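You operate a simulated robot arm through the tools that you are given. There is no shell and no other tool. Be economical: measure what you need, move in short steps, check, and stop when the job is done.

The job below is to be done with a simulated robot arm. You get a single attempt, and the scene is never put back.

## Task
Set row 10's dial by the green card, row 13's by the blue, and latch both.
Fine: leave the other meters be.

It is judged by the outcome, as a careful person would: the job done as asked, and still so three seconds after it is handed in. It fails if anything else is knocked over, pushed out of place, dropped, spilled or broken.

## Robot
A 7-joint arm with a two-finger parallel gripper on a trunk, on a base that drives. Base frame: it is fixed to the floor where the robot stands at the start and does not move with it; the origin is under the middle of the robot, x ahead of it, y to its left, z up; the surface under the hand at the start is at about z = 0.9. Units: m, rad, N and s.
Its first joint turns from -2.897 to 2.897 rad. Places, roughly: dial knob of the row 8 meter [0.8, 0.3, 1.7]; dial knob of the row 9 meter [0.8, 0.2, 0.2]; green brush (2x8x3 cm) [1, -0.3, 1.6]; hub knob of the row 8 meter [0.8, 0.4, 1.6]; hub knob of the row 9 meter [0.7, 0.2, 0.2]; hub nut of the row 17 meter [0.8, -0.6, 0.2]; hub nut of the row 21 meter [0.9, -0.3, 1.5]; latch of the row 10 meter [0.6, 0.1, 1]; latch of the row 13 meter [0.7, -0.3, 1]; latch of the row 8 meter [0.8, 0.3, 1.5]; latch of the row 9 meter [0.7, 0.1, 0.2]; left latch of the row 17 meter [0.8, -0.4, 0.2]; left latch of the row 21 meter [0.8, -0.1, 1.6]; lobed bar (2x8x3 cm) [0.8, 0.5, 1.5]; right latch of the row 17 meter [0.8, -0.7, 0.2]; right latch of the row 21 meter [0.9, -0.4, 1.5]. Payload 3.43 kg.
The tool frame sits at the grasp point between the pads (the TCP): z along the fingers, y along the line on which they close. The tips reach 0.03 m beyond it. The gripper opens to 0.094 m. The fingers are 0.028 m wide and 0.01 m thick; the gripper's body (0.05 by 0.096 m) begins 0.055 m behind the TCP.
Orientation is told as [roll, pitch, yaw] about the base's x, y, z axes, in that order, counted from this pose: with the fingers straight down and closing along the base's y, the tool's x points along the base's -x, its y along +y and its z along -z.

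## Interface
- The arm moves only by the tool drive_tool. Its argument "moves" is one flat list of numbers, 7 for each row, row after row: the turn, a rotation vector about the base's x, y, z in rad, then the shift along the base's x, y, z in cm, then the finger opening in cm, from 0 to 9.4. In form: [rx, ry, rz, x, y, z, fingers, rx, ry, rz, x, y, z, fingers, ...]. A call has 1 to 10 rows; each row is the pose to reach, as a shift and turn from the pose commanded when the call began. Each row takes 0.2 s and may step no farther than 0.05 m and 0.15 rad from the row before; otherwise, or with a gripper value out of range, the whole call is refused. A pose out of reach is approached as far as the arm can. The call stops where the force on the tool passes 40 N (or 10 N more than at its start, if that is more) or the arm is blocked; 0.2 s more then pass. Each finger travels about 0.045 m/s and halts on what it meets, pressing with about 37 N; the grip force reading is that of the motor and also rises with nothing between the fingers. The clock runs only during rows and for 0.2 s after the last one: add rows that repeat a pose to give the fingers time. The reply holds the time, the measured pose of the TCP, the force on the tool along the base axes, the opening and the grip force, in the units named above and with some noise, with the torque about the TCP (base axes, N m) and any sound that the robot's microphone picked up.
- Cameras (640 x 400 px; columns grow to the right, rows downward): "scene" is now at [0.527, 0.1881, 1.4207]; the picture's right is [-0.09, -1.00, 0.00], its down [-0.55, 0.05, -0.83] and it looks along [0.83, -0.08, -0.55] (base axes); focal length 214 px, centre (320, 200). "wrist" rides on the gripper at [0.076, 0.014, -0.103] in the tool frame; the picture's right is [-0.18, 0.98, 0.00], its down [-0.75, -0.14, -0.64] and it looks along [-0.63, -0.12, 0.77] (tool axes); focal length 243 px, centre (320, 200). There is no depth. A picture from a camera that has moved, and an enlarged one, comes with that camera's place and axes in the base frame and with its lens.
- get_image(camera): a new picture of that camera. The clock stands still meanwhile.
- raise_lower(by): slides the trunk up (or, below 0, down) by that many m; the arm and the scene camera ride with it, the base frame stays. It gives what a move gives, with no picture.
- steer(legs): drives the robot by 1 to 6 legs, each [ahead, left, turn to the left] in m, m and rad, along the robot's own axes; the way and the turn of a leg run together, so that a leg with both is an arc; at most 1.5 m and 3.142 rad a leg. The arm and the cameras ride along, it lands a little off, and it stops where it bumps. It gives what a move gives.
- aim_head(pan, tilt): turns the head with the scene camera to pan (to the left, within 1.798 rad either way) and tilt (down, from -0.506 to 1.204), counted from straight ahead of the robot. It gives what a move gives.
- zoom(camera, box): a new picture of the part [left, top, right, bottom] of that camera's present view, enlarged. The clock stands still meanwhile.
- job_done(): hands the job in; it is judged then, once.

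Work in short steps. Places have to be worked out from the pictures, the camera data and where the tool is seen: move nearer, look again, correct. Check each grasp and each placing, and mend what went wrong. You have 120 turns and 78 pictures in all, those below and enlarged ones among them. Open the gripper and draw the arm clear of the work before you hand the job in, unless the task says otherwise; then end with one line.

The tools are called after "Request:" as a command line: name --argument value ..., lists and objects as JSON in quotes. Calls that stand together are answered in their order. drive_tool: Moves the arm, as the interface text tells. Its arguments: {"type":"object","properties":{"moves":{"type":"array","items":{"type":"number"}}},"required":["moves"]} The other tools are called the same way: raise_lower (by) slides the trunk up or down; steer (legs) drives the base; aim_head (pan, tilt) turns the head that bears the scene camera; get_image (camera) takes a picture; zoom (camera, box) takes an enlarged picture of a part of a camera's view; job_done () hands the job in.

At the start:

```text
time: 0.0
position: [0.6528, 0.059, 1.3106]
tool_rot: [0.0, 0.001, 0.0]
wrist_force: [0.1, 0.4, 1.2]
moment: [-0.03, -0.02, 0.03]
grip_width: 0.0941
grasp_force: 0.0
trunk travel left (down, up): [-0.475, 0.135]
robot x, y, heading: [0.0006, 0.0014, -0.003]
head pan, tilt: [-0.091, 0.585]
```

scene: 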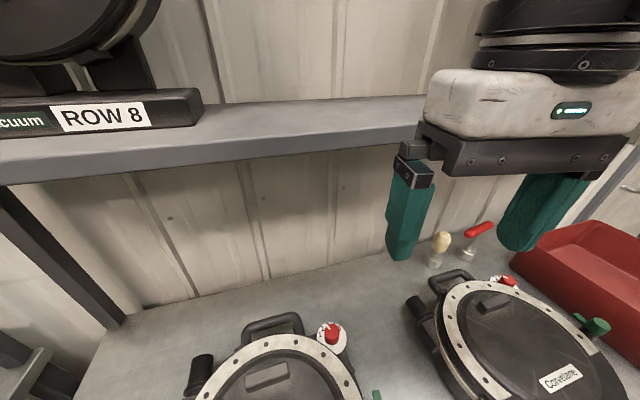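
wrist: 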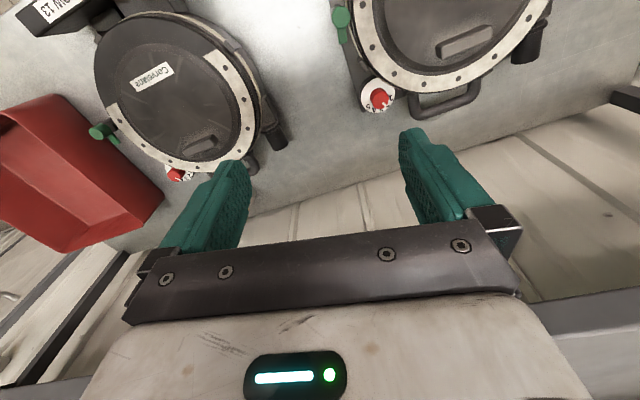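

The two bench meters are partly visible; I need to find the cards. I'll tilt the head down and look at the bench.

Request:
aim_head --pan -0.3 --tilt 0.95

Request:
get_image --camera "scene"

```text
time: 0.8
position: [0.6532, 0.0587, 1.3116]
tool_rot: [0.0, 0.0, 0.0]
wrist_force: [-0.2, 0.6, -0.2]
moment: [0.02, -0.05, 0.0]
grip_width: 0.094
grasp_force: 0.0
trunk travel left (down, up): [-0.475, 0.135]
robot x, y, heading: [0.002, 0.0014, 0.001]
head pan, tilt: [-0.3, 0.949]
```

```text
75 pictures are left
camera scene: at [0.508, 0.1747, 1.3909], right [-0.3, -0.96, 0.0], down [-0.78, 0.24, -0.58], along [0.56, -0.17, -0.81], focal length 214 px, centre (320, 200)
```

scene: 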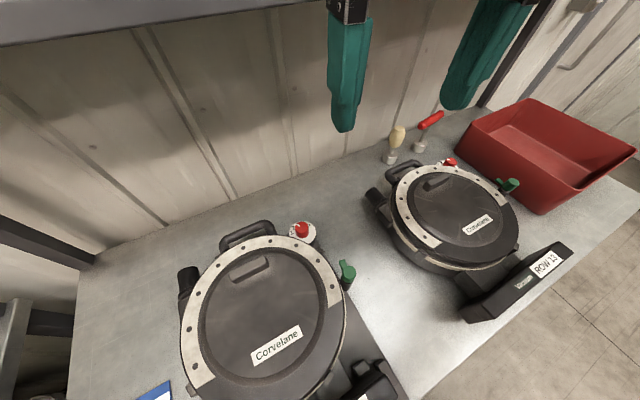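

A blue card shows at bottom left. I'll look left/down for it and around for the green card.

Request:
aim_head --pan 0.4 --tilt 1.2

Request:
get_image --camera "scene"

Request:
aim_head --pan -1.0 --tilt 0.9

Request:
get_image --camera "scene"

```text
time: 1.9
position: [0.6528, 0.0595, 1.3112]
tool_rot: [-0.001, -0.001, 0.0]
wrist_force: [0.6, 0.3, 0.7]
moment: [-0.06, -0.03, -0.01]
grip_width: 0.0939
grasp_force: 0.0
trunk travel left (down, up): [-0.475, 0.135]
robot x, y, heading: [0.0051, -0.0024, -0.001]
head pan, tilt: [0.4, 1.201]
```

```text
74 pictures are left
camera scene: at [0.49, 0.2179, 1.3747], right [0.39, -0.92, 0.0], down [-0.86, -0.36, -0.36], along [0.33, 0.14, -0.93], focal length 214 px, centre (320, 200)
```

scene: 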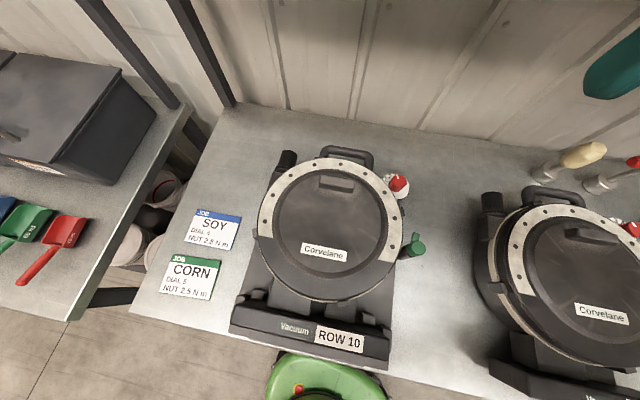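

```text
time: 3.4
position: [0.6532, 0.0588, 1.3096]
tool_rot: [0.0, -0.003, -0.001]
wrist_force: [-0.4, 0.1, -0.2]
moment: [-0.01, 0.0, 0.0]
grip_width: 0.0939
grasp_force: 0.0
trunk travel left (down, up): [-0.475, 0.135]
robot x, y, heading: [0.0019, 0.0005, -0.001]
head pan, tilt: [-1.0, 0.901]
```

```text
73 pictures are left
camera scene: at [0.4793, 0.1327, 1.3945], right [-0.84, -0.54, 0.0], down [-0.42, 0.66, -0.62], along [0.34, -0.52, -0.78], focal length 214 px, centre (320, 200)
```

scene: 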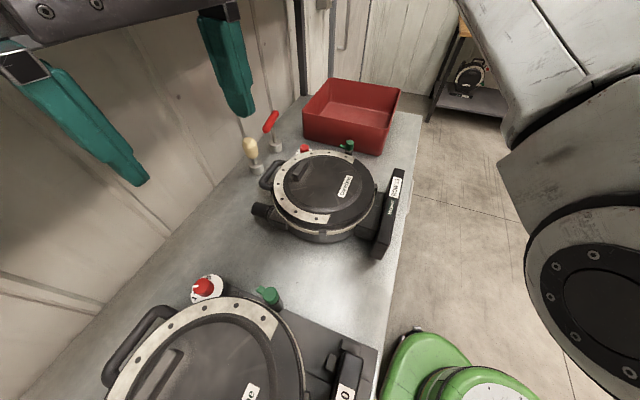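

Cards found: SOY (blue) and CORN (green). Zoom to read them, and the row 10 dial and latch.

Request:
aim_head --pan 0.3 --tilt 1.1

Request:
get_image --camera "scene"

```text
time: 4.9
position: [0.6532, 0.0584, 1.3109]
tool_rot: [0.001, -0.001, 0.0]
wrist_force: [-0.6, 0.6, 0.6]
moment: [0.04, -0.02, -0.04]
grip_width: 0.094
grasp_force: 0.0
trunk travel left (down, up): [-0.475, 0.135]
robot x, y, heading: [0.0005, -0.0013, -0.002]
head pan, tilt: [0.3, 1.1]
```

```text
72 pictures are left
camera scene: at [0.4988, 0.2148, 1.3807], right [0.29, -0.96, 0.0], down [-0.85, -0.26, -0.45], along [0.43, 0.13, -0.89], focal length 214 px, centre (320, 200)
```

scene: 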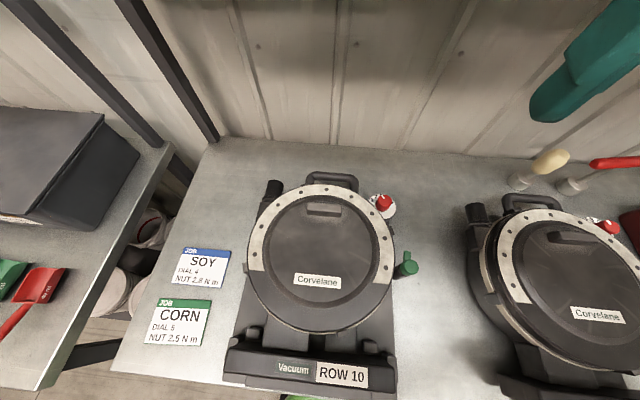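

Request:
zoom --camera "scene" --box '[130, 235, 250, 355]'

Request:
zoom --camera "scene" --box '[345, 180, 435, 290]'

Request:
zoom --camera "scene" --box '[560, 190, 640, 250]'

```text
3.33 times, centred on (190, 295) of scene
camera zoom: at [0.4988, 0.2148, 1.3807], right [0.29, -0.96, 0.0], down [-0.85, -0.26, -0.45], along [0.43, 0.13, -0.89], focal length 715 px, centre (753, -117)
```

zoom: 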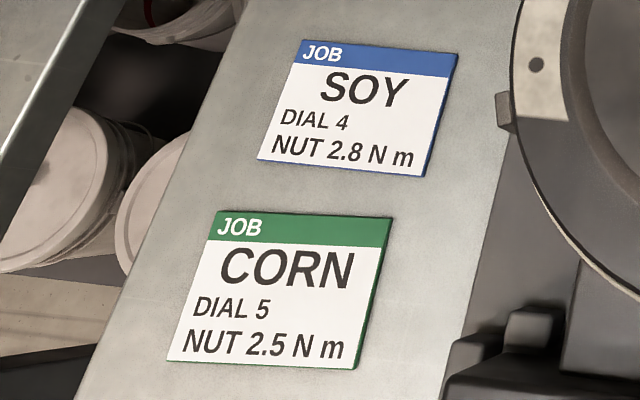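

```text
3.64 times, centred on (390, 235) of scene
camera zoom: at [0.4988, 0.2148, 1.3807], right [0.29, -0.96, 0.0], down [-0.85, -0.26, -0.45], along [0.43, 0.13, -0.89], focal length 780 px, centre (66, 73)
```

zoom: 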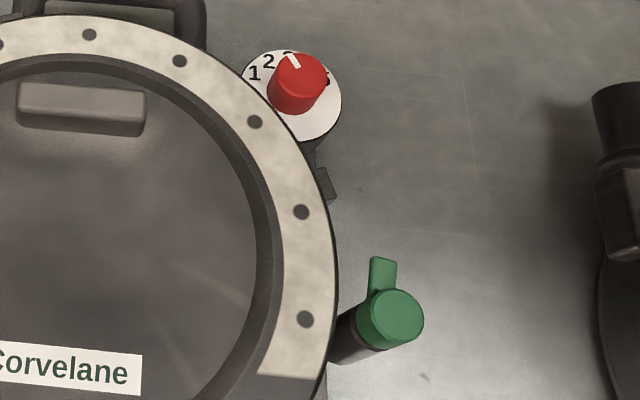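

```text
6.67 times, centred on (600, 220) of scene
camera zoom: at [0.4988, 0.2148, 1.3807], right [0.29, -0.96, 0.0], down [-0.85, -0.26, -0.45], along [0.43, 0.13, -0.89], focal length 1430 px, centre (-1547, 67)
```

zoom: 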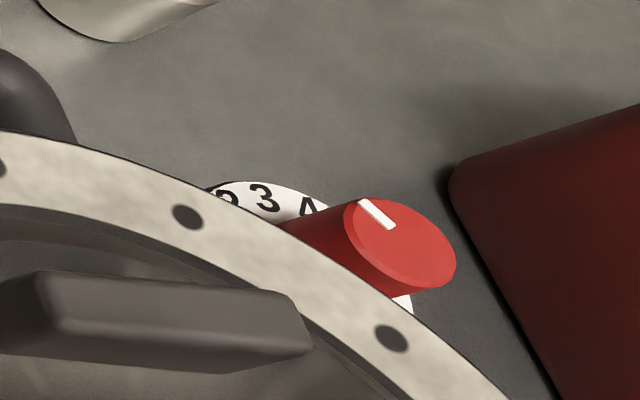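

Green card: dial 5 for row 10; blue card: dial 4 for row 13. Row 10's dial is estimated near [0.725, 0.143, 0.98]; I move the tool above it and look with the wrist camera.

Request:
drive_tool --moves '[0, 0, 0, 2, 2, -4, 9.4, 0, 0, 0, 4, 4, -8, 9.4, 0, 0, 0, 6, 6, -11, 9.4, 0, 0, 0, 7, 8, -15, 9.4, 0, 0, 0, 7, 8, -19, 9.4]'

Request:
get_image --camera "wrist"

Request:
get_image --camera "scene"

```text
time: 6.1
position: [0.7175, 0.1377, 1.1227]
tool_rot: [0.0, -0.004, 0.006]
wrist_force: [-0.6, 0.1, -0.8]
moment: [-0.01, -0.03, -0.02]
grip_width: 0.0943
grasp_force: 0.0
trunk travel left (down, up): [-0.475, 0.135]
robot x, y, heading: [0.0014, 0.0032, 0.003]
head pan, tilt: [0.3, 1.1]
```

```text
68 pictures are left
camera wrist: at [0.6398, 0.1515, 1.2247], right [0.18, 0.98, 0.0], down [0.75, -0.14, 0.65], along [0.64, -0.11, -0.76], focal length 243 px, centre (320, 200)
```

wrist: 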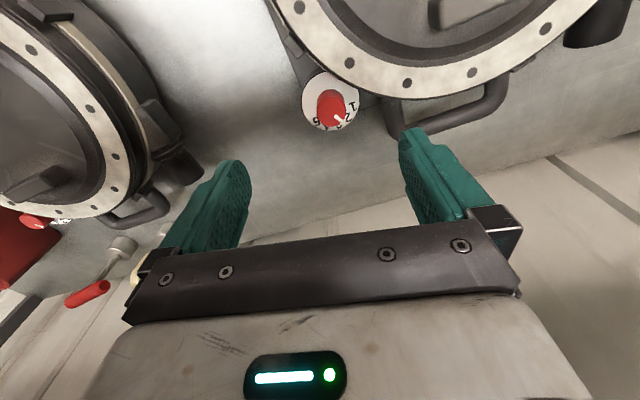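

```text
67 pictures are left
camera scene: at [0.495, 0.2136, 1.382], right [0.3, -0.96, 0.0], down [-0.85, -0.26, -0.46], along [0.44, 0.14, -0.89], focal length 214 px, centre (320, 200)
```

scene: 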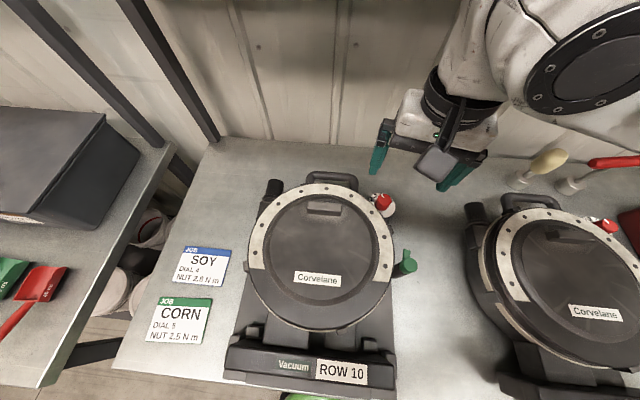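

Triangulating, the row 10 knob top is at about [0.717, 0.150, 1.00]. I zoom to read the scale.

Request:
zoom --camera "wrist" --box '[290, 60, 376, 140]'

Request:
zoom --camera "scene" --box '[360, 185, 420, 285]'

```text
5.00 times, centred on (333, 100) of wrist
camera zoom: at [0.6398, 0.1515, 1.2247], right [0.18, 0.98, 0.0], down [0.75, -0.14, 0.65], along [0.64, -0.11, -0.76], focal length 1213 px, centre (255, 700)
```

zoom: 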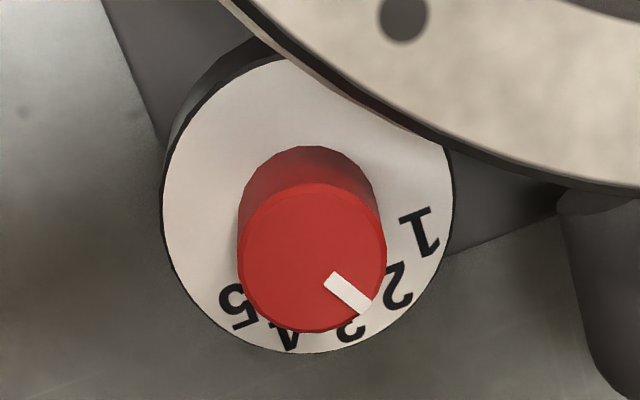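

```text
4.00 times, centred on (390, 235) of scene
camera zoom: at [0.495, 0.2136, 1.382], right [0.3, -0.96, 0.0], down [-0.85, -0.26, -0.46], along [0.44, 0.14, -0.89], focal length 858 px, centre (40, 60)
```

zoom: 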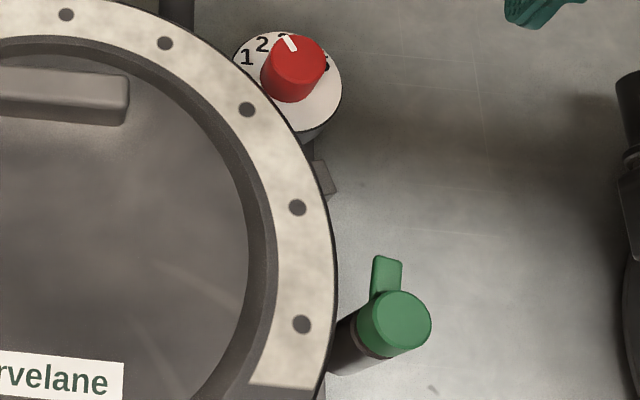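

Row 10's pointer sits at about 2 and clockwise raises it, ~29° per number; I need about -1.5 rad in total. I'll do it in two grips, keeping fingers tangential to the lid rim; first hover over the knob with narrow opening.

Request:
drive_tool --moves '[0, 0, -0.1, 0.2, 0.5, -4, 4, 0, 0, -0.187, 0.2, 0.9, -7, 4, 0, 0, -0.187, 0.2, 0.9, -7, 4, 0, 0, -0.187, 0.2, 0.9, -7, 4, 0, 0, -0.187, 0.2, 0.9, -7, 4]'

Request:
get_image --camera "wrist"

Request:
zoom --camera "scene" --box '[340, 100, 480, 240]'

```text
time: 7.3
position: [0.7245, 0.1483, 1.0496]
tool_rot: [0.0, 0.0, -0.186]
wrist_force: [-0.2, 0.1, -0.4]
moment: [0.04, -0.01, -0.03]
grip_width: 0.0399
grasp_force: 0.1
trunk travel left (down, up): [-0.475, 0.135]
robot x, y, heading: [-0.002, 0.0012, 0.001]
head pan, tilt: [0.3, 1.1]
```

```text
64 pictures are left
camera wrist: at [0.6521, 0.1761, 1.153], right [0.36, 0.93, 0.0], down [0.71, -0.28, 0.64], along [0.6, -0.23, -0.77], focal length 243 px, centre (320, 200)
```

wrist: 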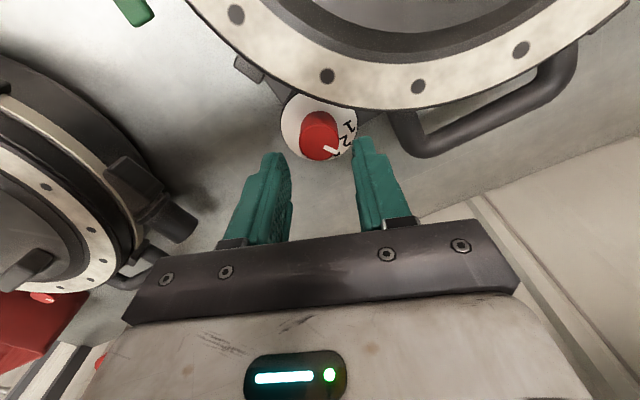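

```text
2.86 times, centred on (410, 170) of scene
camera zoom: at [0.4988, 0.2149, 1.3806], right [0.3, -0.96, 0.0], down [-0.85, -0.26, -0.45], along [0.43, 0.13, -0.89], focal length 613 px, centre (63, 286)
```

zoom: 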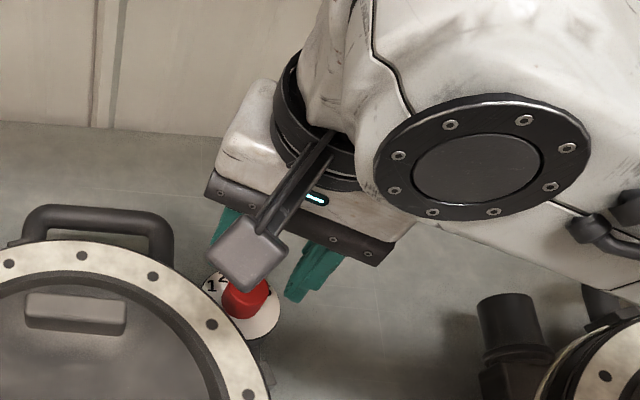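

Knob is centred between the fingers (x≈0.714, y≈0.152). Descend so the tips straddle the knob and close.

Request:
drive_tool --moves '[0, 0, 0, -0.3, 0.05, -1.5, 4, 0, 0, 0, -0.3, 0.05, -3.1, 4, 0, 0, 0, -0.3, 0.05, -3.1, 4, 0, 0, 0, -0.3, 0.05, -3.1, 2.4, 0, 0, 0, -0.3, 0.05, -3.1, 2.2, 0, 0, 0, -0.3, 0.05, -3.1, 2.2]'

Request:
get_image --camera "wrist"

```text
time: 8.7
position: [0.7222, 0.1484, 1.0198]
tool_rot: [0.0, -0.001, -0.186]
wrist_force: [1.7, -3.3, -0.5]
moment: [-0.16, 0.09, 0.0]
grip_width: 0.0273
grasp_force: 36.8
trunk travel left (down, up): [-0.475, 0.135]
robot x, y, heading: [-0.0006, 0.0025, 0.001]
head pan, tilt: [0.3, 1.1]
```

```text
62 pictures are left
camera wrist: at [0.649, 0.1769, 1.1221], right [0.36, 0.93, 0.0], down [0.71, -0.28, 0.64], along [0.6, -0.23, -0.77], focal length 243 px, centre (320, 200)
```

wrist: 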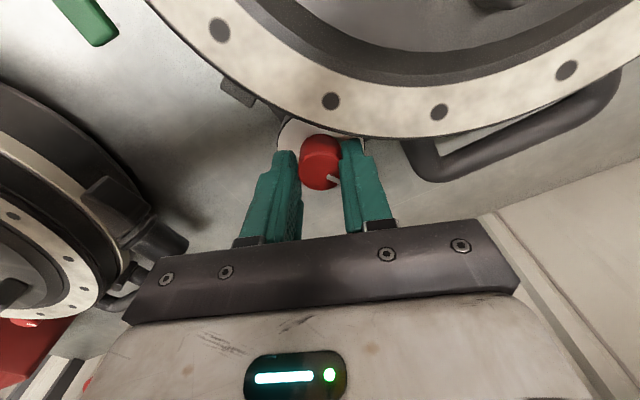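

Gripped (27 mm). The knob centre coincides with the TCP, so I rotate -0.75 rad in place.

Request:
drive_tool --moves '[0, 0, -0.125, 0, 0, 0, 2.2, 0, 0, -0.25, 0, 0, 0, 2.2, 0, 0, -0.375, 0, 0, 0, 2.2, 0, 0, -0.5, 0, 0, 0, 2.2, 0, 0, -0.625, 0, 0, 0, 2.2, 0, 0, -0.75, 0, 0, 0, 2.2, 0, 0, -0.75, 0, 0, 0, 2.2]'

Request:
get_image --camera "wrist"

```text
time: 10.3
position: [0.7211, 0.1478, 1.0191]
tool_rot: [0.0, -0.001, -0.938]
wrist_force: [3.7, -1.3, 0.0]
moment: [0.25, 0.09, 0.02]
grip_width: 0.0272
grasp_force: 37.0
trunk travel left (down, up): [-0.475, 0.135]
robot x, y, heading: [0.0014, -0.0021, 0.003]
head pan, tilt: [0.3, 1.1]
```

```text
61 pictures are left
camera wrist: at [0.6874, 0.2185, 1.1221], right [0.9, 0.43, 0.0], down [0.33, -0.69, 0.64], along [0.28, -0.58, -0.77], focal length 243 px, centre (320, 200)
```

wrist: 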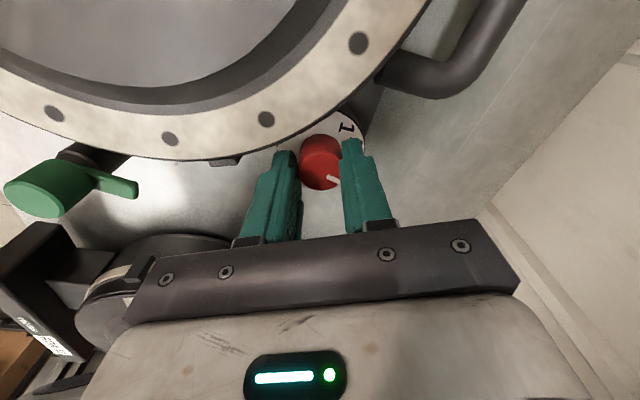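

Knob turned with the gripper. Open, lift 2 cm, rotate back, descend and regrip for the second half.

Request:
drive_tool --moves '[0, 0, 0, 0, 0, 0, 4, 0, 0, 0, 0, 0, 0, 4, 0, 0, 0, 0, 0, 2, 4, 0, 0, 0.15, 0, 0, 2, 4, 0, 0, 0.3, 0, 0, 2, 4, 0, 0, 0.45, 0, 0, 2, 4, 0, 0, 0.6, 0, 0, 2, 4, 0, 0, 0.75, 0, 0, 2, 4, 0, 0, 0.75, 0, 0, 2, 4]'

Request:
zoom --camera "wrist" --box '[240, 70, 400, 190]'

```text
time: 12.3
position: [0.7212, 0.1473, 1.0396]
tool_rot: [0.002, 0.001, -0.186]
wrist_force: [-1.2, 0.1, -0.1]
moment: [-0.02, 0.01, -0.04]
grip_width: 0.0399
grasp_force: 0.1
trunk travel left (down, up): [-0.475, 0.135]
robot x, y, heading: [0.0021, 0.0009, 0.0]
head pan, tilt: [0.3, 1.1]
```

```text
3.33 times, centred on (320, 130) of wrist
camera zoom: at [0.6487, 0.1765, 1.1419], right [0.36, 0.93, 0.0], down [0.71, -0.28, 0.64], along [0.6, -0.23, -0.77], focal length 809 px, centre (320, 433)
```

zoom: 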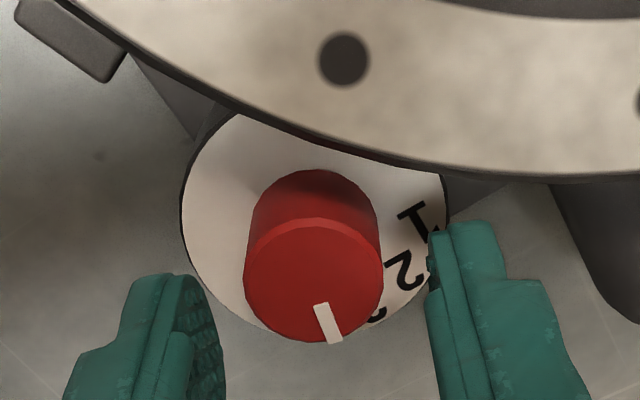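

Pointer now at ~3.5, still ~0.72 rad to go. Descend, regrip and rotate.

Request:
drive_tool --moves '[0, 0, 0, 0, 0.1, -2, 4, 0, 0, 0, 0, 0.1, -2, 2.2, 0, 0, 0, 0, 0.1, -2, 2.2, 0, 0, 0, 0, 0.1, -2, 2.2, 0, 0, -0.12, 0, 0.1, -2, 2.2, 0, 0, -0.24, 0, 0.1, -2, 2.2, 0, 0, -0.36, 0, 0.1, -2, 2.2, 0, 0, -0.48, 0, 0.1, -2, 2.2, 0, 0, -0.6, 0, 0.1, -2, 2.2, 0, 0, -0.72, 0, 0.1, -2, 2.2]'

Request:
drive_tool --moves '[0, 0, 0, 0, 0, 0, 4, 0, 0, 0, 0, 0, 0, 4, 0, 0, 0, 0, 0, 4, 6, 0, 0, 0.15, 0, 0, 8, 9.4, 0, 0, 0.3, 0, 0, 8, 9.4, 0, 0, 0.45, 0, 0, 8, 9.4, 0, 0, 0.6, 0, 0, 8, 9.4, 0, 0, 0.72, 0, 0, 8, 9.4, 0, 0, 0.72, 0, 0, 8, 9.4]'

Request:
zoom --camera "wrist" --box '[280, 50, 380, 150]'

```text
time: 14.5
position: [0.7224, 0.1486, 1.02]
tool_rot: [0.002, 0.0, -0.909]
wrist_force: [12.2, 3.6, 13.2]
moment: [-0.1, -0.48, 0.03]
grip_width: 0.0272
grasp_force: 36.7
trunk travel left (down, up): [-0.475, 0.135]
robot x, y, heading: [-0.0016, 0.0003, 0.007]
head pan, tilt: [0.3, 1.1]
```

```text
time: 16.5
position: [0.7203, 0.1481, 1.0952]
tool_rot: [-0.006, 0.005, -0.183]
wrist_force: [-0.3, -0.9, 0.1]
moment: [0.02, 0.0, 0.01]
grip_width: 0.0941
grasp_force: 0.0
trunk travel left (down, up): [-0.475, 0.135]
robot x, y, heading: [-0.0031, -0.0005, 0.004]
head pan, tilt: [0.3, 1.1]
```

```text
4.00 times, centred on (330, 100) of wrist
camera zoom: at [0.6479, 0.1767, 1.1984], right [0.36, 0.93, -0.01], down [0.72, -0.27, 0.64], along [0.59, -0.23, -0.77], focal length 970 px, centre (280, 600)
```

zoom: 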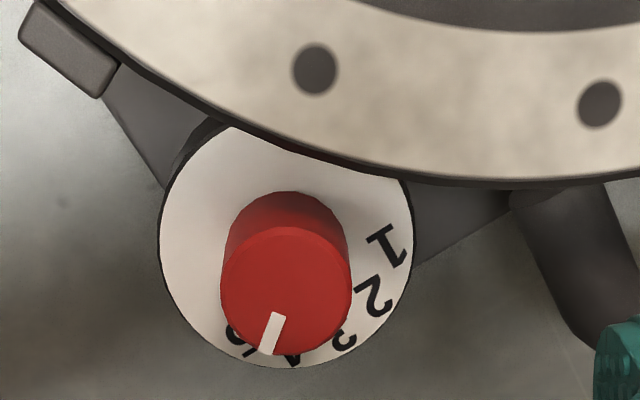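

Pointer seems ~8° short of 5. I tilt the tool for a straight-down view to measure precisely.

Request:
drive_tool --moves '[0, 0.15, 0, 0, 0, 1, 9.4, 0, 0.3, 0, 0, 0, 1, 9.4, 0, 0.45, 0, 0, 0, 1, 9.4, 0, 0.58, 0, 0, 0, 1, 9.4, 0, 0.58, 0, 0, 0, 1, 9.4]'

Request:
zoom --camera "wrist" --box '[240, 140, 400, 260]'

```text
time: 17.9
position: [0.6575, 0.2048, 1.0812]
tool_rot: [-0.197, 0.554, -0.141]
wrist_force: [1.5, -3.8, 0.5]
moment: [0.25, 0.04, -0.14]
grip_width: 0.094
grasp_force: 0.1
trunk travel left (down, up): [-0.475, 0.135]
robot x, y, heading: [-0.0392, 0.0125, 0.059]
head pan, tilt: [0.3, 1.1]
stopped in row 5: the arm was blocked; the commanded pose is now the measured one
```

```text
3.33 times, centred on (320, 200) of wrist
camera zoom: at [0.647, 0.2417, 1.2032], right [0.19, 0.95, -0.26], down [0.97, -0.15, 0.16], along [0.12, -0.28, -0.95], focal length 809 px, centre (320, 200)
```

zoom: 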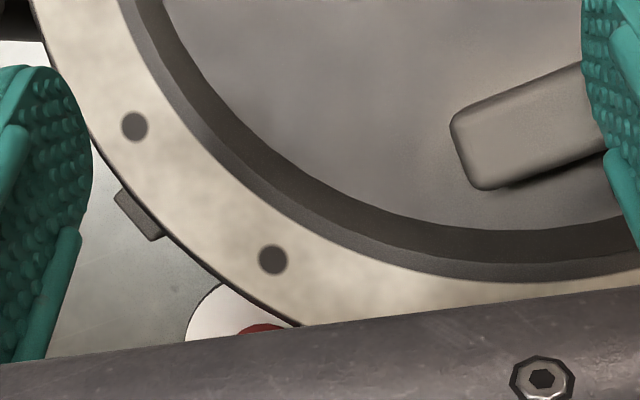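

The arm was blocked and the base was nudged. I check the scene before moving further.

Request:
get_image --camera "scene"

Request:
get_image --camera "wrist"

```text
57 pictures are left
camera scene: at [0.4029, 0.1634, 1.4215], right [0.35, -0.94, -0.05], down [-0.82, -0.28, -0.5], along [0.45, 0.22, -0.86], focal length 214 px, centre (320, 200)
```

scene: 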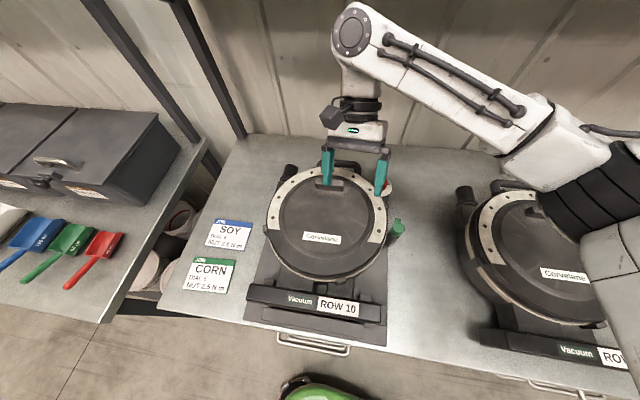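

```text
56 pictures are left
camera wrist: at [0.647, 0.2417, 1.2032], right [0.19, 0.95, -0.26], down [0.97, -0.15, 0.16], along [0.12, -0.28, -0.95], focal length 243 px, centre (320, 200)
```

wrist: 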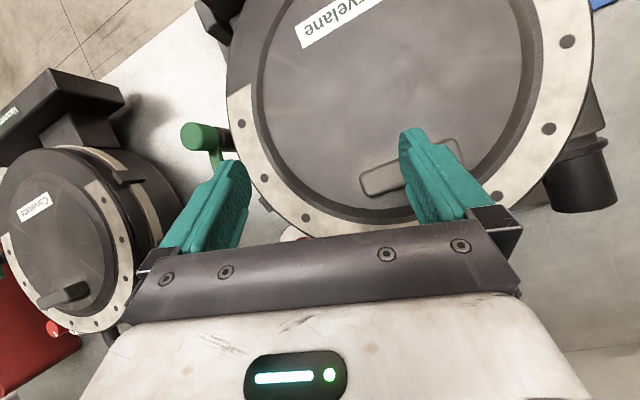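

The wrist pressed the back wall and pushed the robot back. I undo the tilt while lifting slightly.

Request:
drive_tool --moves '[0, 0, 0, -1, 0, 2, 9.4, 0, -0.14, 0, -2, 0, 4, 9.4, 0, -0.28, 0, -2, 0, 5, 9.4, 0, -0.42, 0, -2, 0, 5, 9.4, 0, -0.54, 0, -2, 0, 5, 9.4, 0.15, -0.54, 0, -2, 0, 5, 9.4, 0.15, -0.54, 0, -2, 0, 5, 9.4]'

Request:
get_image --camera "scene"

Request:
get_image --camera "wrist"

```text
time: 18.1
position: [0.6793, 0.272, 1.0715]
tool_rot: [-0.248, 0.548, -0.069]
wrist_force: [-39.5, -53.9, 282.3]
moment: [-2.2, 2.64, 3.19]
grip_width: 0.0
grasp_force: 0.2
trunk travel left (down, up): [-0.475, 0.135]
robot x, y, heading: [-0.038, 0.0078, 0.047]
head pan, tilt: [0.3, 1.1]
stopped in row 1: the force on the tool passed its limit at 132 N (the readings are from after the stop); the commanded pose is now the measured one
```

```text
55 pictures are left
camera scene: at [0.4239, 0.2029, 1.4106], right [0.34, -0.94, -0.02], down [-0.83, -0.29, -0.48], along [0.45, 0.18, -0.88], focal length 214 px, centre (320, 200)
```

scene: 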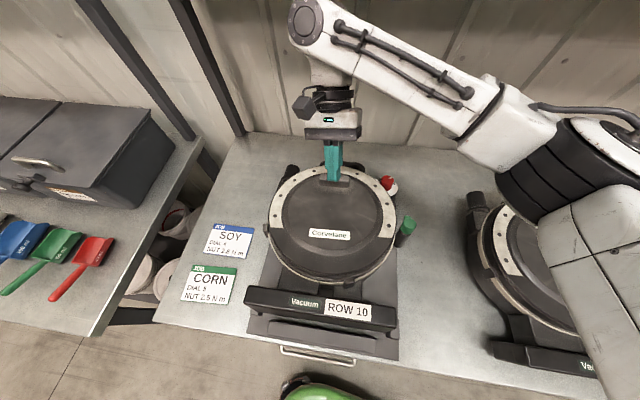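

```text
54 pictures are left
camera wrist: at [0.6658, 0.3126, 1.1939], right [0.1, 0.95, -0.3], down [0.98, -0.05, 0.17], along [0.15, -0.31, -0.94], focal length 243 px, centre (320, 200)
```

wrist: 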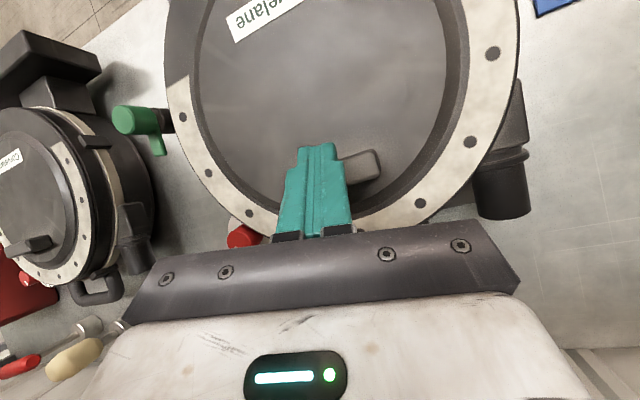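

Fingertips press down on the lid bar as the base settles. I lift straight up in small steps.

Request:
drive_tool --moves '[0, 0, 0, 0, 0, 1, 0, 0, 0, 0, 0, 0, 2, 0, 0, 0, 0, 0, 0, 2, 0]'

Request:
get_image --camera "scene"

```text
time: 18.5
position: [0.6801, 0.2853, 1.0719]
tool_rot: [-0.185, 0.548, 0.019]
wrist_force: [-28.5, 31.0, 155.1]
moment: [0.76, 1.52, -1.23]
grip_width: 0.0
grasp_force: 25.5
trunk travel left (down, up): [-0.475, 0.135]
robot x, y, heading: [-0.0203, 0.0012, 0.02]
head pan, tilt: [0.3, 1.1]
stopped in row 1: the arm was blocked; the commanded pose is now the measured one
```

```text
53 pictures are left
camera scene: at [0.4317, 0.1549, 1.4118], right [0.31, -0.95, -0.04], down [-0.83, -0.26, -0.49], along [0.46, 0.19, -0.87], focal length 214 px, centre (320, 200)
```

scene: 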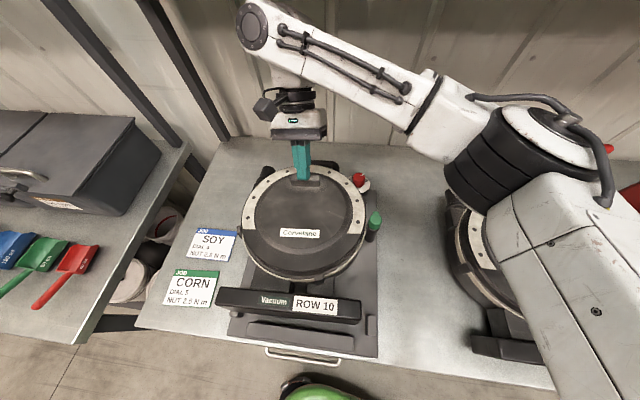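

Something above, likely the shelf, is stopping the wrist. I look at the shelf edge relative to the wrist.

Request:
aim_head --pan 0.3 --tilt 0.45

Request:
get_image --camera "scene"

```text
time: 19.5
position: [0.6814, 0.2861, 1.0721]
tool_rot: [-0.207, 0.533, 0.021]
wrist_force: [-10.3, -15.8, 180.7]
moment: [-0.71, 1.04, 1.13]
grip_width: 0.0
grasp_force: 33.0
trunk travel left (down, up): [-0.475, 0.135]
robot x, y, heading: [-0.0266, 0.0067, 0.033]
head pan, tilt: [0.3, 0.45]
```

```text
52 pictures are left
camera scene: at [0.4505, 0.1715, 1.4645], right [0.32, -0.95, -0.04], down [-0.39, -0.09, -0.92], along [0.86, 0.31, -0.4], focal length 214 px, centre (320, 200)
```

scene: 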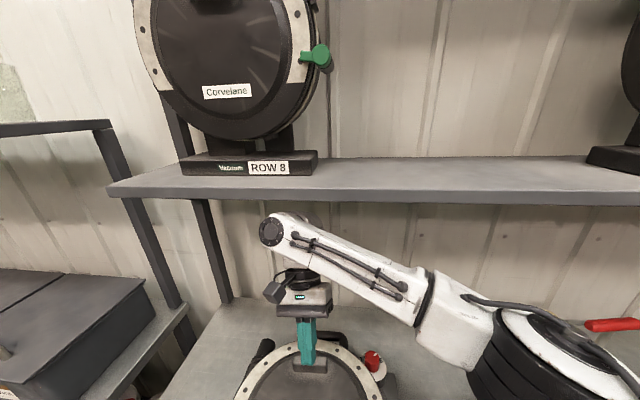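

The wrist top is jammed under the shelf (z≈1.35) with the tips on the lid bar. Un-tilting lowers the wrist and brings it out from under the shelf, so I do that in small steps.

Request:
drive_tool --moves '[0, -0.08, 0, -0.5, 0, 0, 0, 0, -0.16, 0, -1, 0, 0, 0]'

```text
time: 19.8
position: [0.6846, 0.3113, 1.0743]
tool_rot: [-0.191, 0.467, 0.155]
wrist_force: [-34.3, 9.3, 168.4]
moment: [0.16, 1.37, -0.06]
grip_width: 0.0
grasp_force: 33.1
trunk travel left (down, up): [-0.475, 0.135]
robot x, y, heading: [-0.0186, 0.0008, 0.009]
head pan, tilt: [0.3, 0.45]
stopped in row 1: the arm was blocked; the commanded pose is now the measured one
```

The base seems tipped back, propped on the fingertips. I keep raising the arm gently with un-tilt so the base settles.

Request:
drive_tool --moves '[0, -0.1, 0, -0.5, 0, 1, 0, 0, -0.2, 0, -1, 0, 2, 0]'

Request:
get_image --camera "scene"

```text
time: 20.2
position: [0.6883, 0.3506, 1.072]
tool_rot: [-0.206, 0.37, 0.282]
wrist_force: [-5.2, 12.0, 169.0]
moment: [0.44, -0.08, 0.34]
grip_width: 0.0002
grasp_force: 32.8
trunk travel left (down, up): [-0.475, 0.135]
robot x, y, heading: [-0.0103, -0.0012, 0.004]
head pan, tilt: [0.3, 0.45]
stopped in row 1: the arm was blocked; the commanded pose is now the measured one
```

```text
51 pictures are left
camera scene: at [0.467, 0.1444, 1.4663], right [0.3, -0.95, -0.04], down [-0.39, -0.08, -0.92], along [0.87, 0.29, -0.39], focal length 214 px, centre (320, 200)
```

scene: 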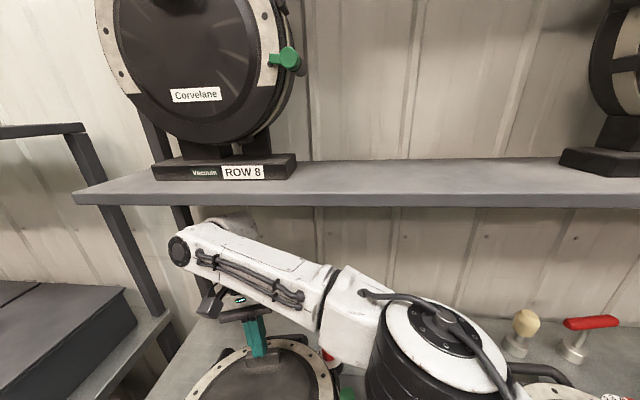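

Camera axes show the robot pitched back ~0.045 rad, propped by the fingers on the lid. Raising the trunk a little lets it settle without pushing the arm.

Request:
raise_lower --by 0.03

Request:
get_image --camera "scene"

```text
time: 20.5
position: [0.6862, 0.3925, 1.0629]
tool_rot: [-0.238, 0.358, 0.415]
wrist_force: [-49.2, -22.4, 170.2]
moment: [-1.35, 2.9, 0.11]
grip_width: 0.0001
grasp_force: 32.8
trunk travel left (down, up): [-0.479, 0.131]
robot x, y, heading: [-0.0031, -0.0107, -0.01]
head pan, tilt: [0.3, 0.45]
stopped: the arm was blocked; the commanded pose is now the measured one
```

```text
50 pictures are left
camera scene: at [0.4844, 0.1509, 1.4634], right [0.29, -0.96, -0.03], down [-0.39, -0.09, -0.92], along [0.87, 0.28, -0.4], focal length 214 px, centre (320, 200)
```

scene: 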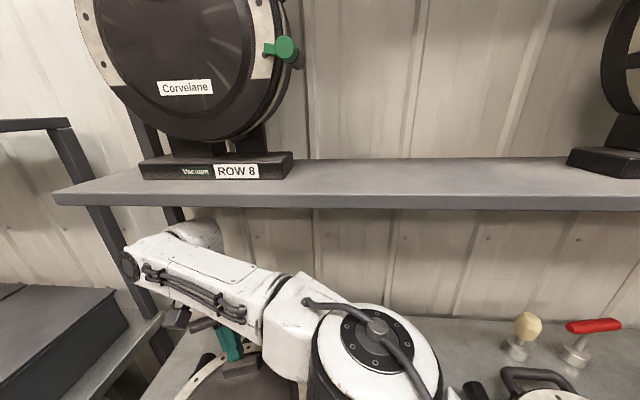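

The arm keeps slipping left as things settle. I look down to see what the elbow is near.

Request:
aim_head --pan 0.1 --tilt 1.0

Request:
get_image --camera "scene"

Request:
get_image --camera "wrist"

```text
time: 21.5
position: [0.7234, 0.4186, 1.0322]
tool_rot: [-0.266, 0.412, 0.276]
wrist_force: [-7.5, -10.1, 67.1]
moment: [0.62, -0.78, 0.04]
grip_width: 0.0002
grasp_force: 32.8
trunk travel left (down, up): [-0.479, 0.131]
robot x, y, heading: [-0.014, -0.0038, -0.003]
head pan, tilt: [0.099, 1.0]
```

```text
49 pictures are left
camera scene: at [0.4918, 0.1956, 1.3932], right [0.1, -1.0, 0.0], down [-0.83, -0.08, -0.54], along [0.54, 0.05, -0.84], focal length 214 px, centre (320, 200)
```

scene: 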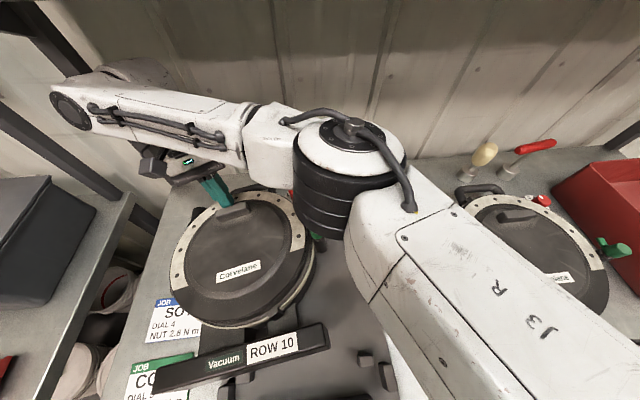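

```text
48 pictures are left
camera wrist: at [0.6809, 0.4488, 1.1489], right [-0.2, 0.93, -0.31], down [0.91, 0.29, 0.3], along [0.37, -0.22, -0.9], focal length 243 px, centre (320, 200)
```

wrist: 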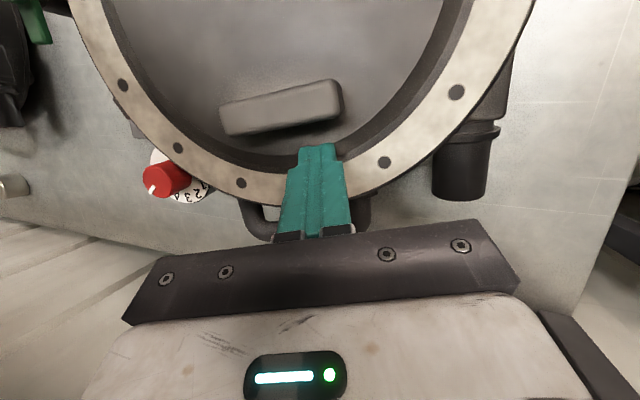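

Robot is level again, but row 10's meter was dragged ~12 cm left by the fingers. First I lift the hand off gently.

Request:
drive_tool --moves '[0, 0, 0, 0, 0, 1, 0, 0, 0, 0, 0, 0, 2, 0, 0, 0, 0, 0, 0, 3, 0, 0, 0, 0, 0, 0, 3, 0]'

Request:
get_image --camera "scene"

```text
time: 21.7
position: [0.7307, 0.4219, 1.0296]
tool_rot: [-0.262, 0.408, 0.253]
wrist_force: [1.7, 11.5, 34.4]
moment: [0.46, -0.13, -0.42]
grip_width: 0.0
grasp_force: 33.3
trunk travel left (down, up): [-0.479, 0.131]
robot x, y, heading: [-0.0081, -0.0021, 0.002]
head pan, tilt: [0.099, 1.0]
stopped in row 1: the force on the tool passed its limit at 152 N (the readings are from after the stop); the commanded pose is now the measured one
```

```text
47 pictures are left
camera scene: at [0.4949, 0.2002, 1.3896], right [0.1, -0.99, 0.0], down [-0.84, -0.08, -0.54], along [0.54, 0.05, -0.84], focal length 214 px, centre (320, 200)
```

scene: 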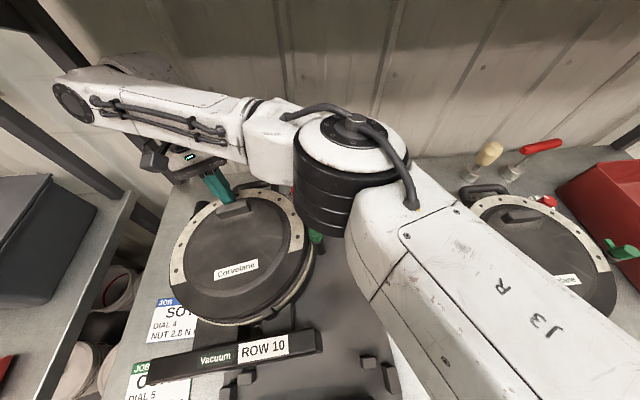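

Contact upward still blocks. I zoom in on the meter and hand to understand the geometry.

Request:
zoom --camera "scene" --box '[120, 120, 420, 400]'

Request:
zoom --camera "scene" --box '[440, 120, 640, 380]'

```text
1.43 times, centred on (270, 260) of scene
camera zoom: at [0.4949, 0.2002, 1.3896], right [0.1, -0.99, 0.0], down [-0.84, -0.08, -0.54], along [0.54, 0.05, -0.84], focal length 306 px, centre (391, 114)
```

zoom: 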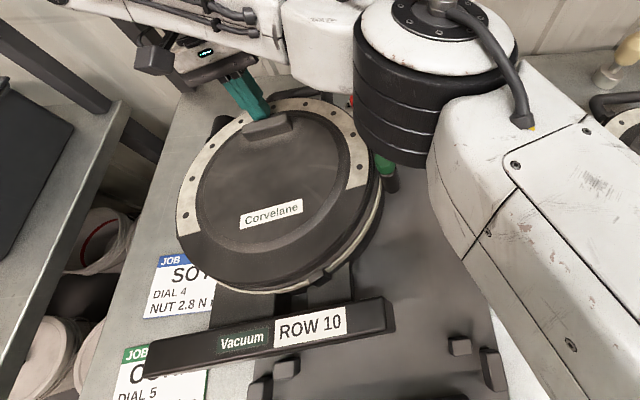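

```text
1.54 times, centred on (540, 250) of scene
camera zoom: at [0.4949, 0.2002, 1.3896], right [0.1, -0.99, 0.0], down [-0.84, -0.08, -0.54], along [0.54, 0.05, -0.84], focal length 330 px, centre (-18, 123)
```

zoom: 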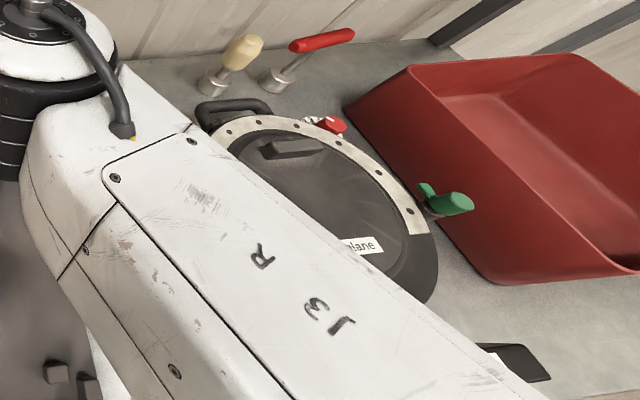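

The meter has been shoved off its cradle, and the elbow is beside its latch. Contact force is falling; I continue lifting in small steps.

Request:
drive_tool --moves '[0, 0, 0, 0, 0, 0.5, 0, 0, 0, 0, 0, 0, 1, 0, 0, 0, 0, 0, 0, 1.5, 0, 0, 0, 0, 0, 0, 2, 0]'

```text
time: 22.7
position: [0.7319, 0.4157, 1.0515]
tool_rot: [-0.268, 0.416, 0.25]
wrist_force: [-0.1, -0.1, 0.8]
moment: [-0.02, -0.02, -0.02]
grip_width: 0.0
grasp_force: 32.8
trunk travel left (down, up): [-0.479, 0.131]
robot x, y, heading: [-0.0115, -0.001, -0.002]
head pan, tilt: [0.099, 1.0]
```

Free of contact. Untilt gradually while drawing toward the robot (−x) to leave the shelf area.

Request:
drive_tool --moves '[0, -0.1, 0, -1, 0, 1, 0, 0, -0.2, 0, -2.5, 0, 2, 0, 0, -0.3, 0, -4, 0, 3, 0, 0, -0.4, 0, -5.5, 0, 3, 0]'

Request:
get_image --camera "scene"

```text
time: 23.7
position: [0.676, 0.4169, 1.0813]
tool_rot: [-0.362, 0.025, 0.227]
wrist_force: [0.2, 0.3, -0.5]
moment: [0.02, 0.01, 0.02]
grip_width: 0.0
grasp_force: 33.2
trunk travel left (down, up): [-0.479, 0.131]
robot x, y, heading: [-0.0084, -0.0058, 0.001]
head pan, tilt: [0.099, 1.0]
```

```text
44 pictures are left
camera scene: at [0.4964, 0.2008, 1.3912], right [0.1, -1.0, 0.0], down [-0.84, -0.08, -0.54], along [0.54, 0.05, -0.84], focal length 214 px, centre (320, 200)
```

scene: 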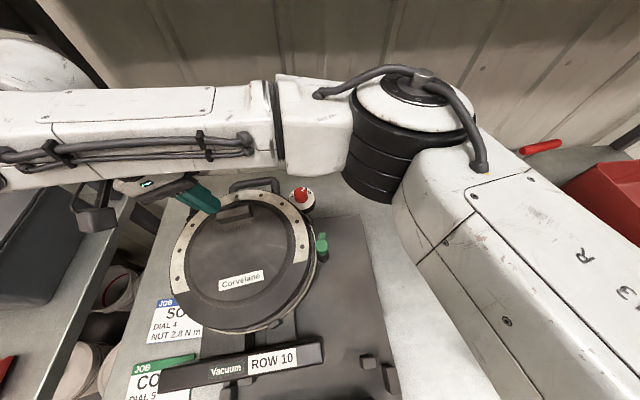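

Elbow is clear now. I straighten the tool and retreat up/back toward the starting pose.

Request:
drive_tool --moves '[0.1, 0, -0.06, -2, -1, 3, 0, 0.2, 0, -0.12, -4, -3, 6, 0, 0.3, 0, -0.18, -6, -6, 9, 0, 0.36, 0, -0.23, -6, -10, 11, 0, 0.36, 0, -0.23, -6, -14, 13, 0, 0.36, 0, -0.23, -6, -18, 15, 0, 0.36, 0, -0.23, -6, -22, 17, 0, 0.36, 0, -0.23, -6, -26, 18, 0, 0.36, 0, -0.23, -6, -26, 18, 0]'

Request:
aim_head --pan 0.3 --tilt 1.1

Request:
get_image --camera "scene"

```text
time: 25.7
position: [0.6174, 0.1566, 1.2625]
tool_rot: [-0.007, -0.015, -0.002]
wrist_force: [-0.7, -0.8, -0.5]
moment: [0.02, 0.01, -0.01]
grip_width: 0.0001
grasp_force: 32.6
trunk travel left (down, up): [-0.479, 0.131]
robot x, y, heading: [-0.0128, -0.0038, 0.001]
head pan, tilt: [0.099, 1.0]
```

```text
time: 26.4
position: [0.6156, 0.1565, 1.2626]
tool_rot: [-0.007, -0.016, -0.001]
wrist_force: [0.7, 0.2, 0.1]
moment: [0.02, 0.01, -0.02]
grip_width: 0.0
grasp_force: 33.4
trunk travel left (down, up): [-0.479, 0.131]
robot x, y, heading: [-0.0123, -0.0006, 0.004]
head pan, tilt: [0.3, 1.1]
```

```text
43 pictures are left
camera scene: at [0.4874, 0.2125, 1.3846], right [0.29, -0.96, 0.0], down [-0.85, -0.26, -0.45], along [0.43, 0.13, -0.89], focal length 214 px, centre (320, 200)
```

scene: 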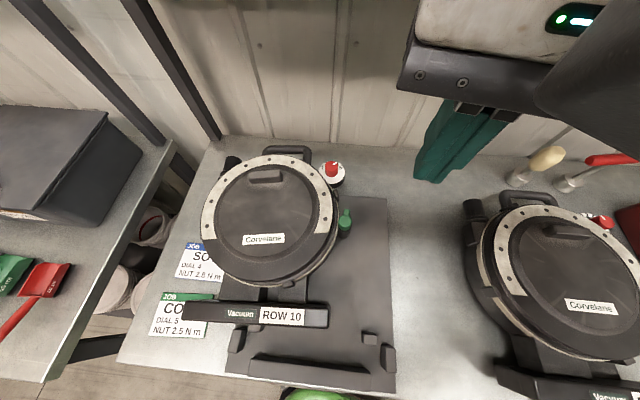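

The meter body translated about [+0.04, +0.12] m off its cradle; the cards and cradle plate look unmoved. I zoom on the cradle and on row 13's for comparison.

Request:
zoom --camera "scene" --box '[150, 140, 410, 400]'

```text
1.54 times, centred on (280, 270) of scene
camera zoom: at [0.4874, 0.2125, 1.3846], right [0.29, -0.96, 0.0], down [-0.85, -0.26, -0.45], along [0.43, 0.13, -0.89], focal length 330 px, centre (382, 92)
```

zoom: 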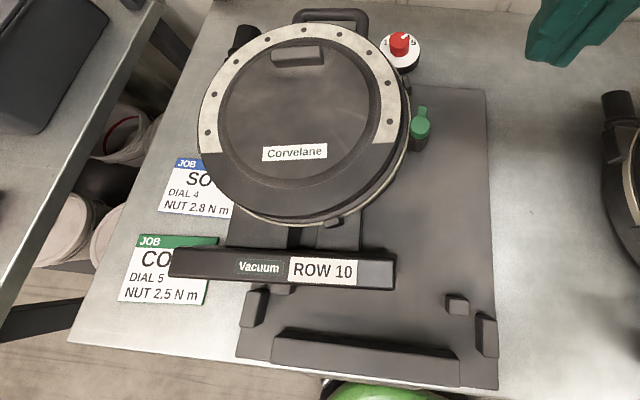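

Cradle has a front ridge, side stops and two small lugs behind the foot bar. Plan: slide the meter −y 12 cm by pushing its left side, then lift the foot bar and draw it back −x 4 cm into the pocket. First shift the base left for reach.

Request:
steer --legs '[[-0.02, 0.2, 0]]'

Request:
drive_tool --moves '[0, 0, 0, -1, 4.5, -1, 0, 0, 0, 0, -1, 9, -2, 0, 0, 0, 0, -1, 13.5, -4, 0, 0, 0, 0, -1, 18, -6, 0, 0, 0, 0, -1, 21.5, -6, 0, 0, 0, 0, -1, 21.5, -6, 0]'

Request:
get_image --camera "scene"

Request:
get_image --camera "wrist"

```text
time: 28.0
position: [0.5967, 0.3573, 1.2622]
tool_rot: [-0.007, -0.017, -0.003]
wrist_force: [0.4, -0.3, 0.0]
moment: [0.0, -0.03, -0.01]
grip_width: 0.0001
grasp_force: 33.3
trunk travel left (down, up): [-0.479, 0.131]
robot x, y, heading: [-0.0312, 0.1967, -0.001]
head pan, tilt: [0.3, 1.1]
```

```text
time: 29.4
position: [0.5844, 0.5712, 1.2019]
tool_rot: [-0.006, -0.015, -0.003]
wrist_force: [0.3, -0.7, 0.7]
moment: [-0.02, -0.04, 0.02]
grip_width: 0.0003
grasp_force: 32.6
trunk travel left (down, up): [-0.479, 0.131]
robot x, y, heading: [-0.0313, 0.1989, 0.002]
head pan, tilt: [0.3, 1.1]
```

```text
41 pictures are left
camera scene: at [0.4675, 0.4133, 1.3846], right [0.3, -0.96, 0.0], down [-0.85, -0.26, -0.45], along [0.43, 0.13, -0.89], focal length 214 px, centre (320, 200)
```

scene: 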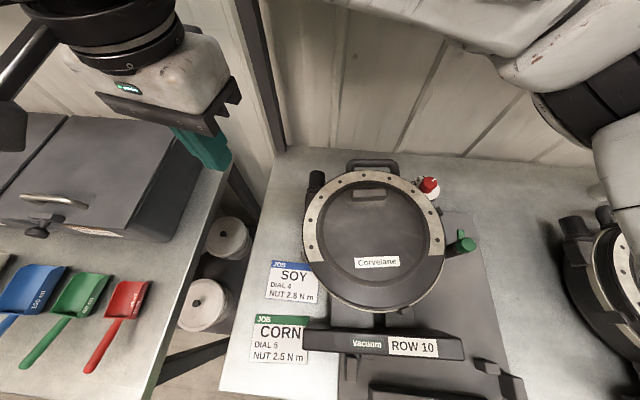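

```text
40 pictures are left
camera wrist: at [0.507, 0.5878, 1.3031], right [0.19, 0.98, 0.0], down [0.74, -0.14, 0.65], along [0.64, -0.13, -0.76], focal length 243 px, centre (320, 200)
```

wrist: 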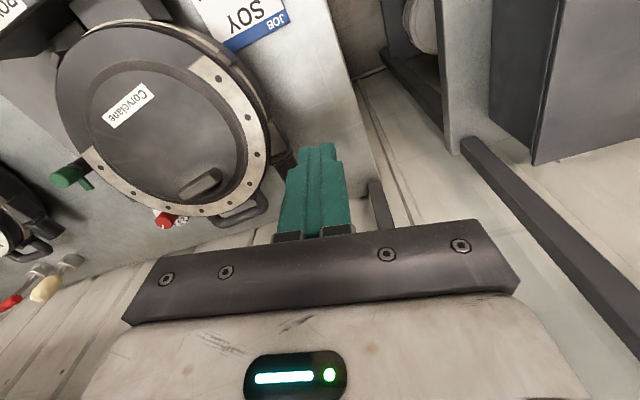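

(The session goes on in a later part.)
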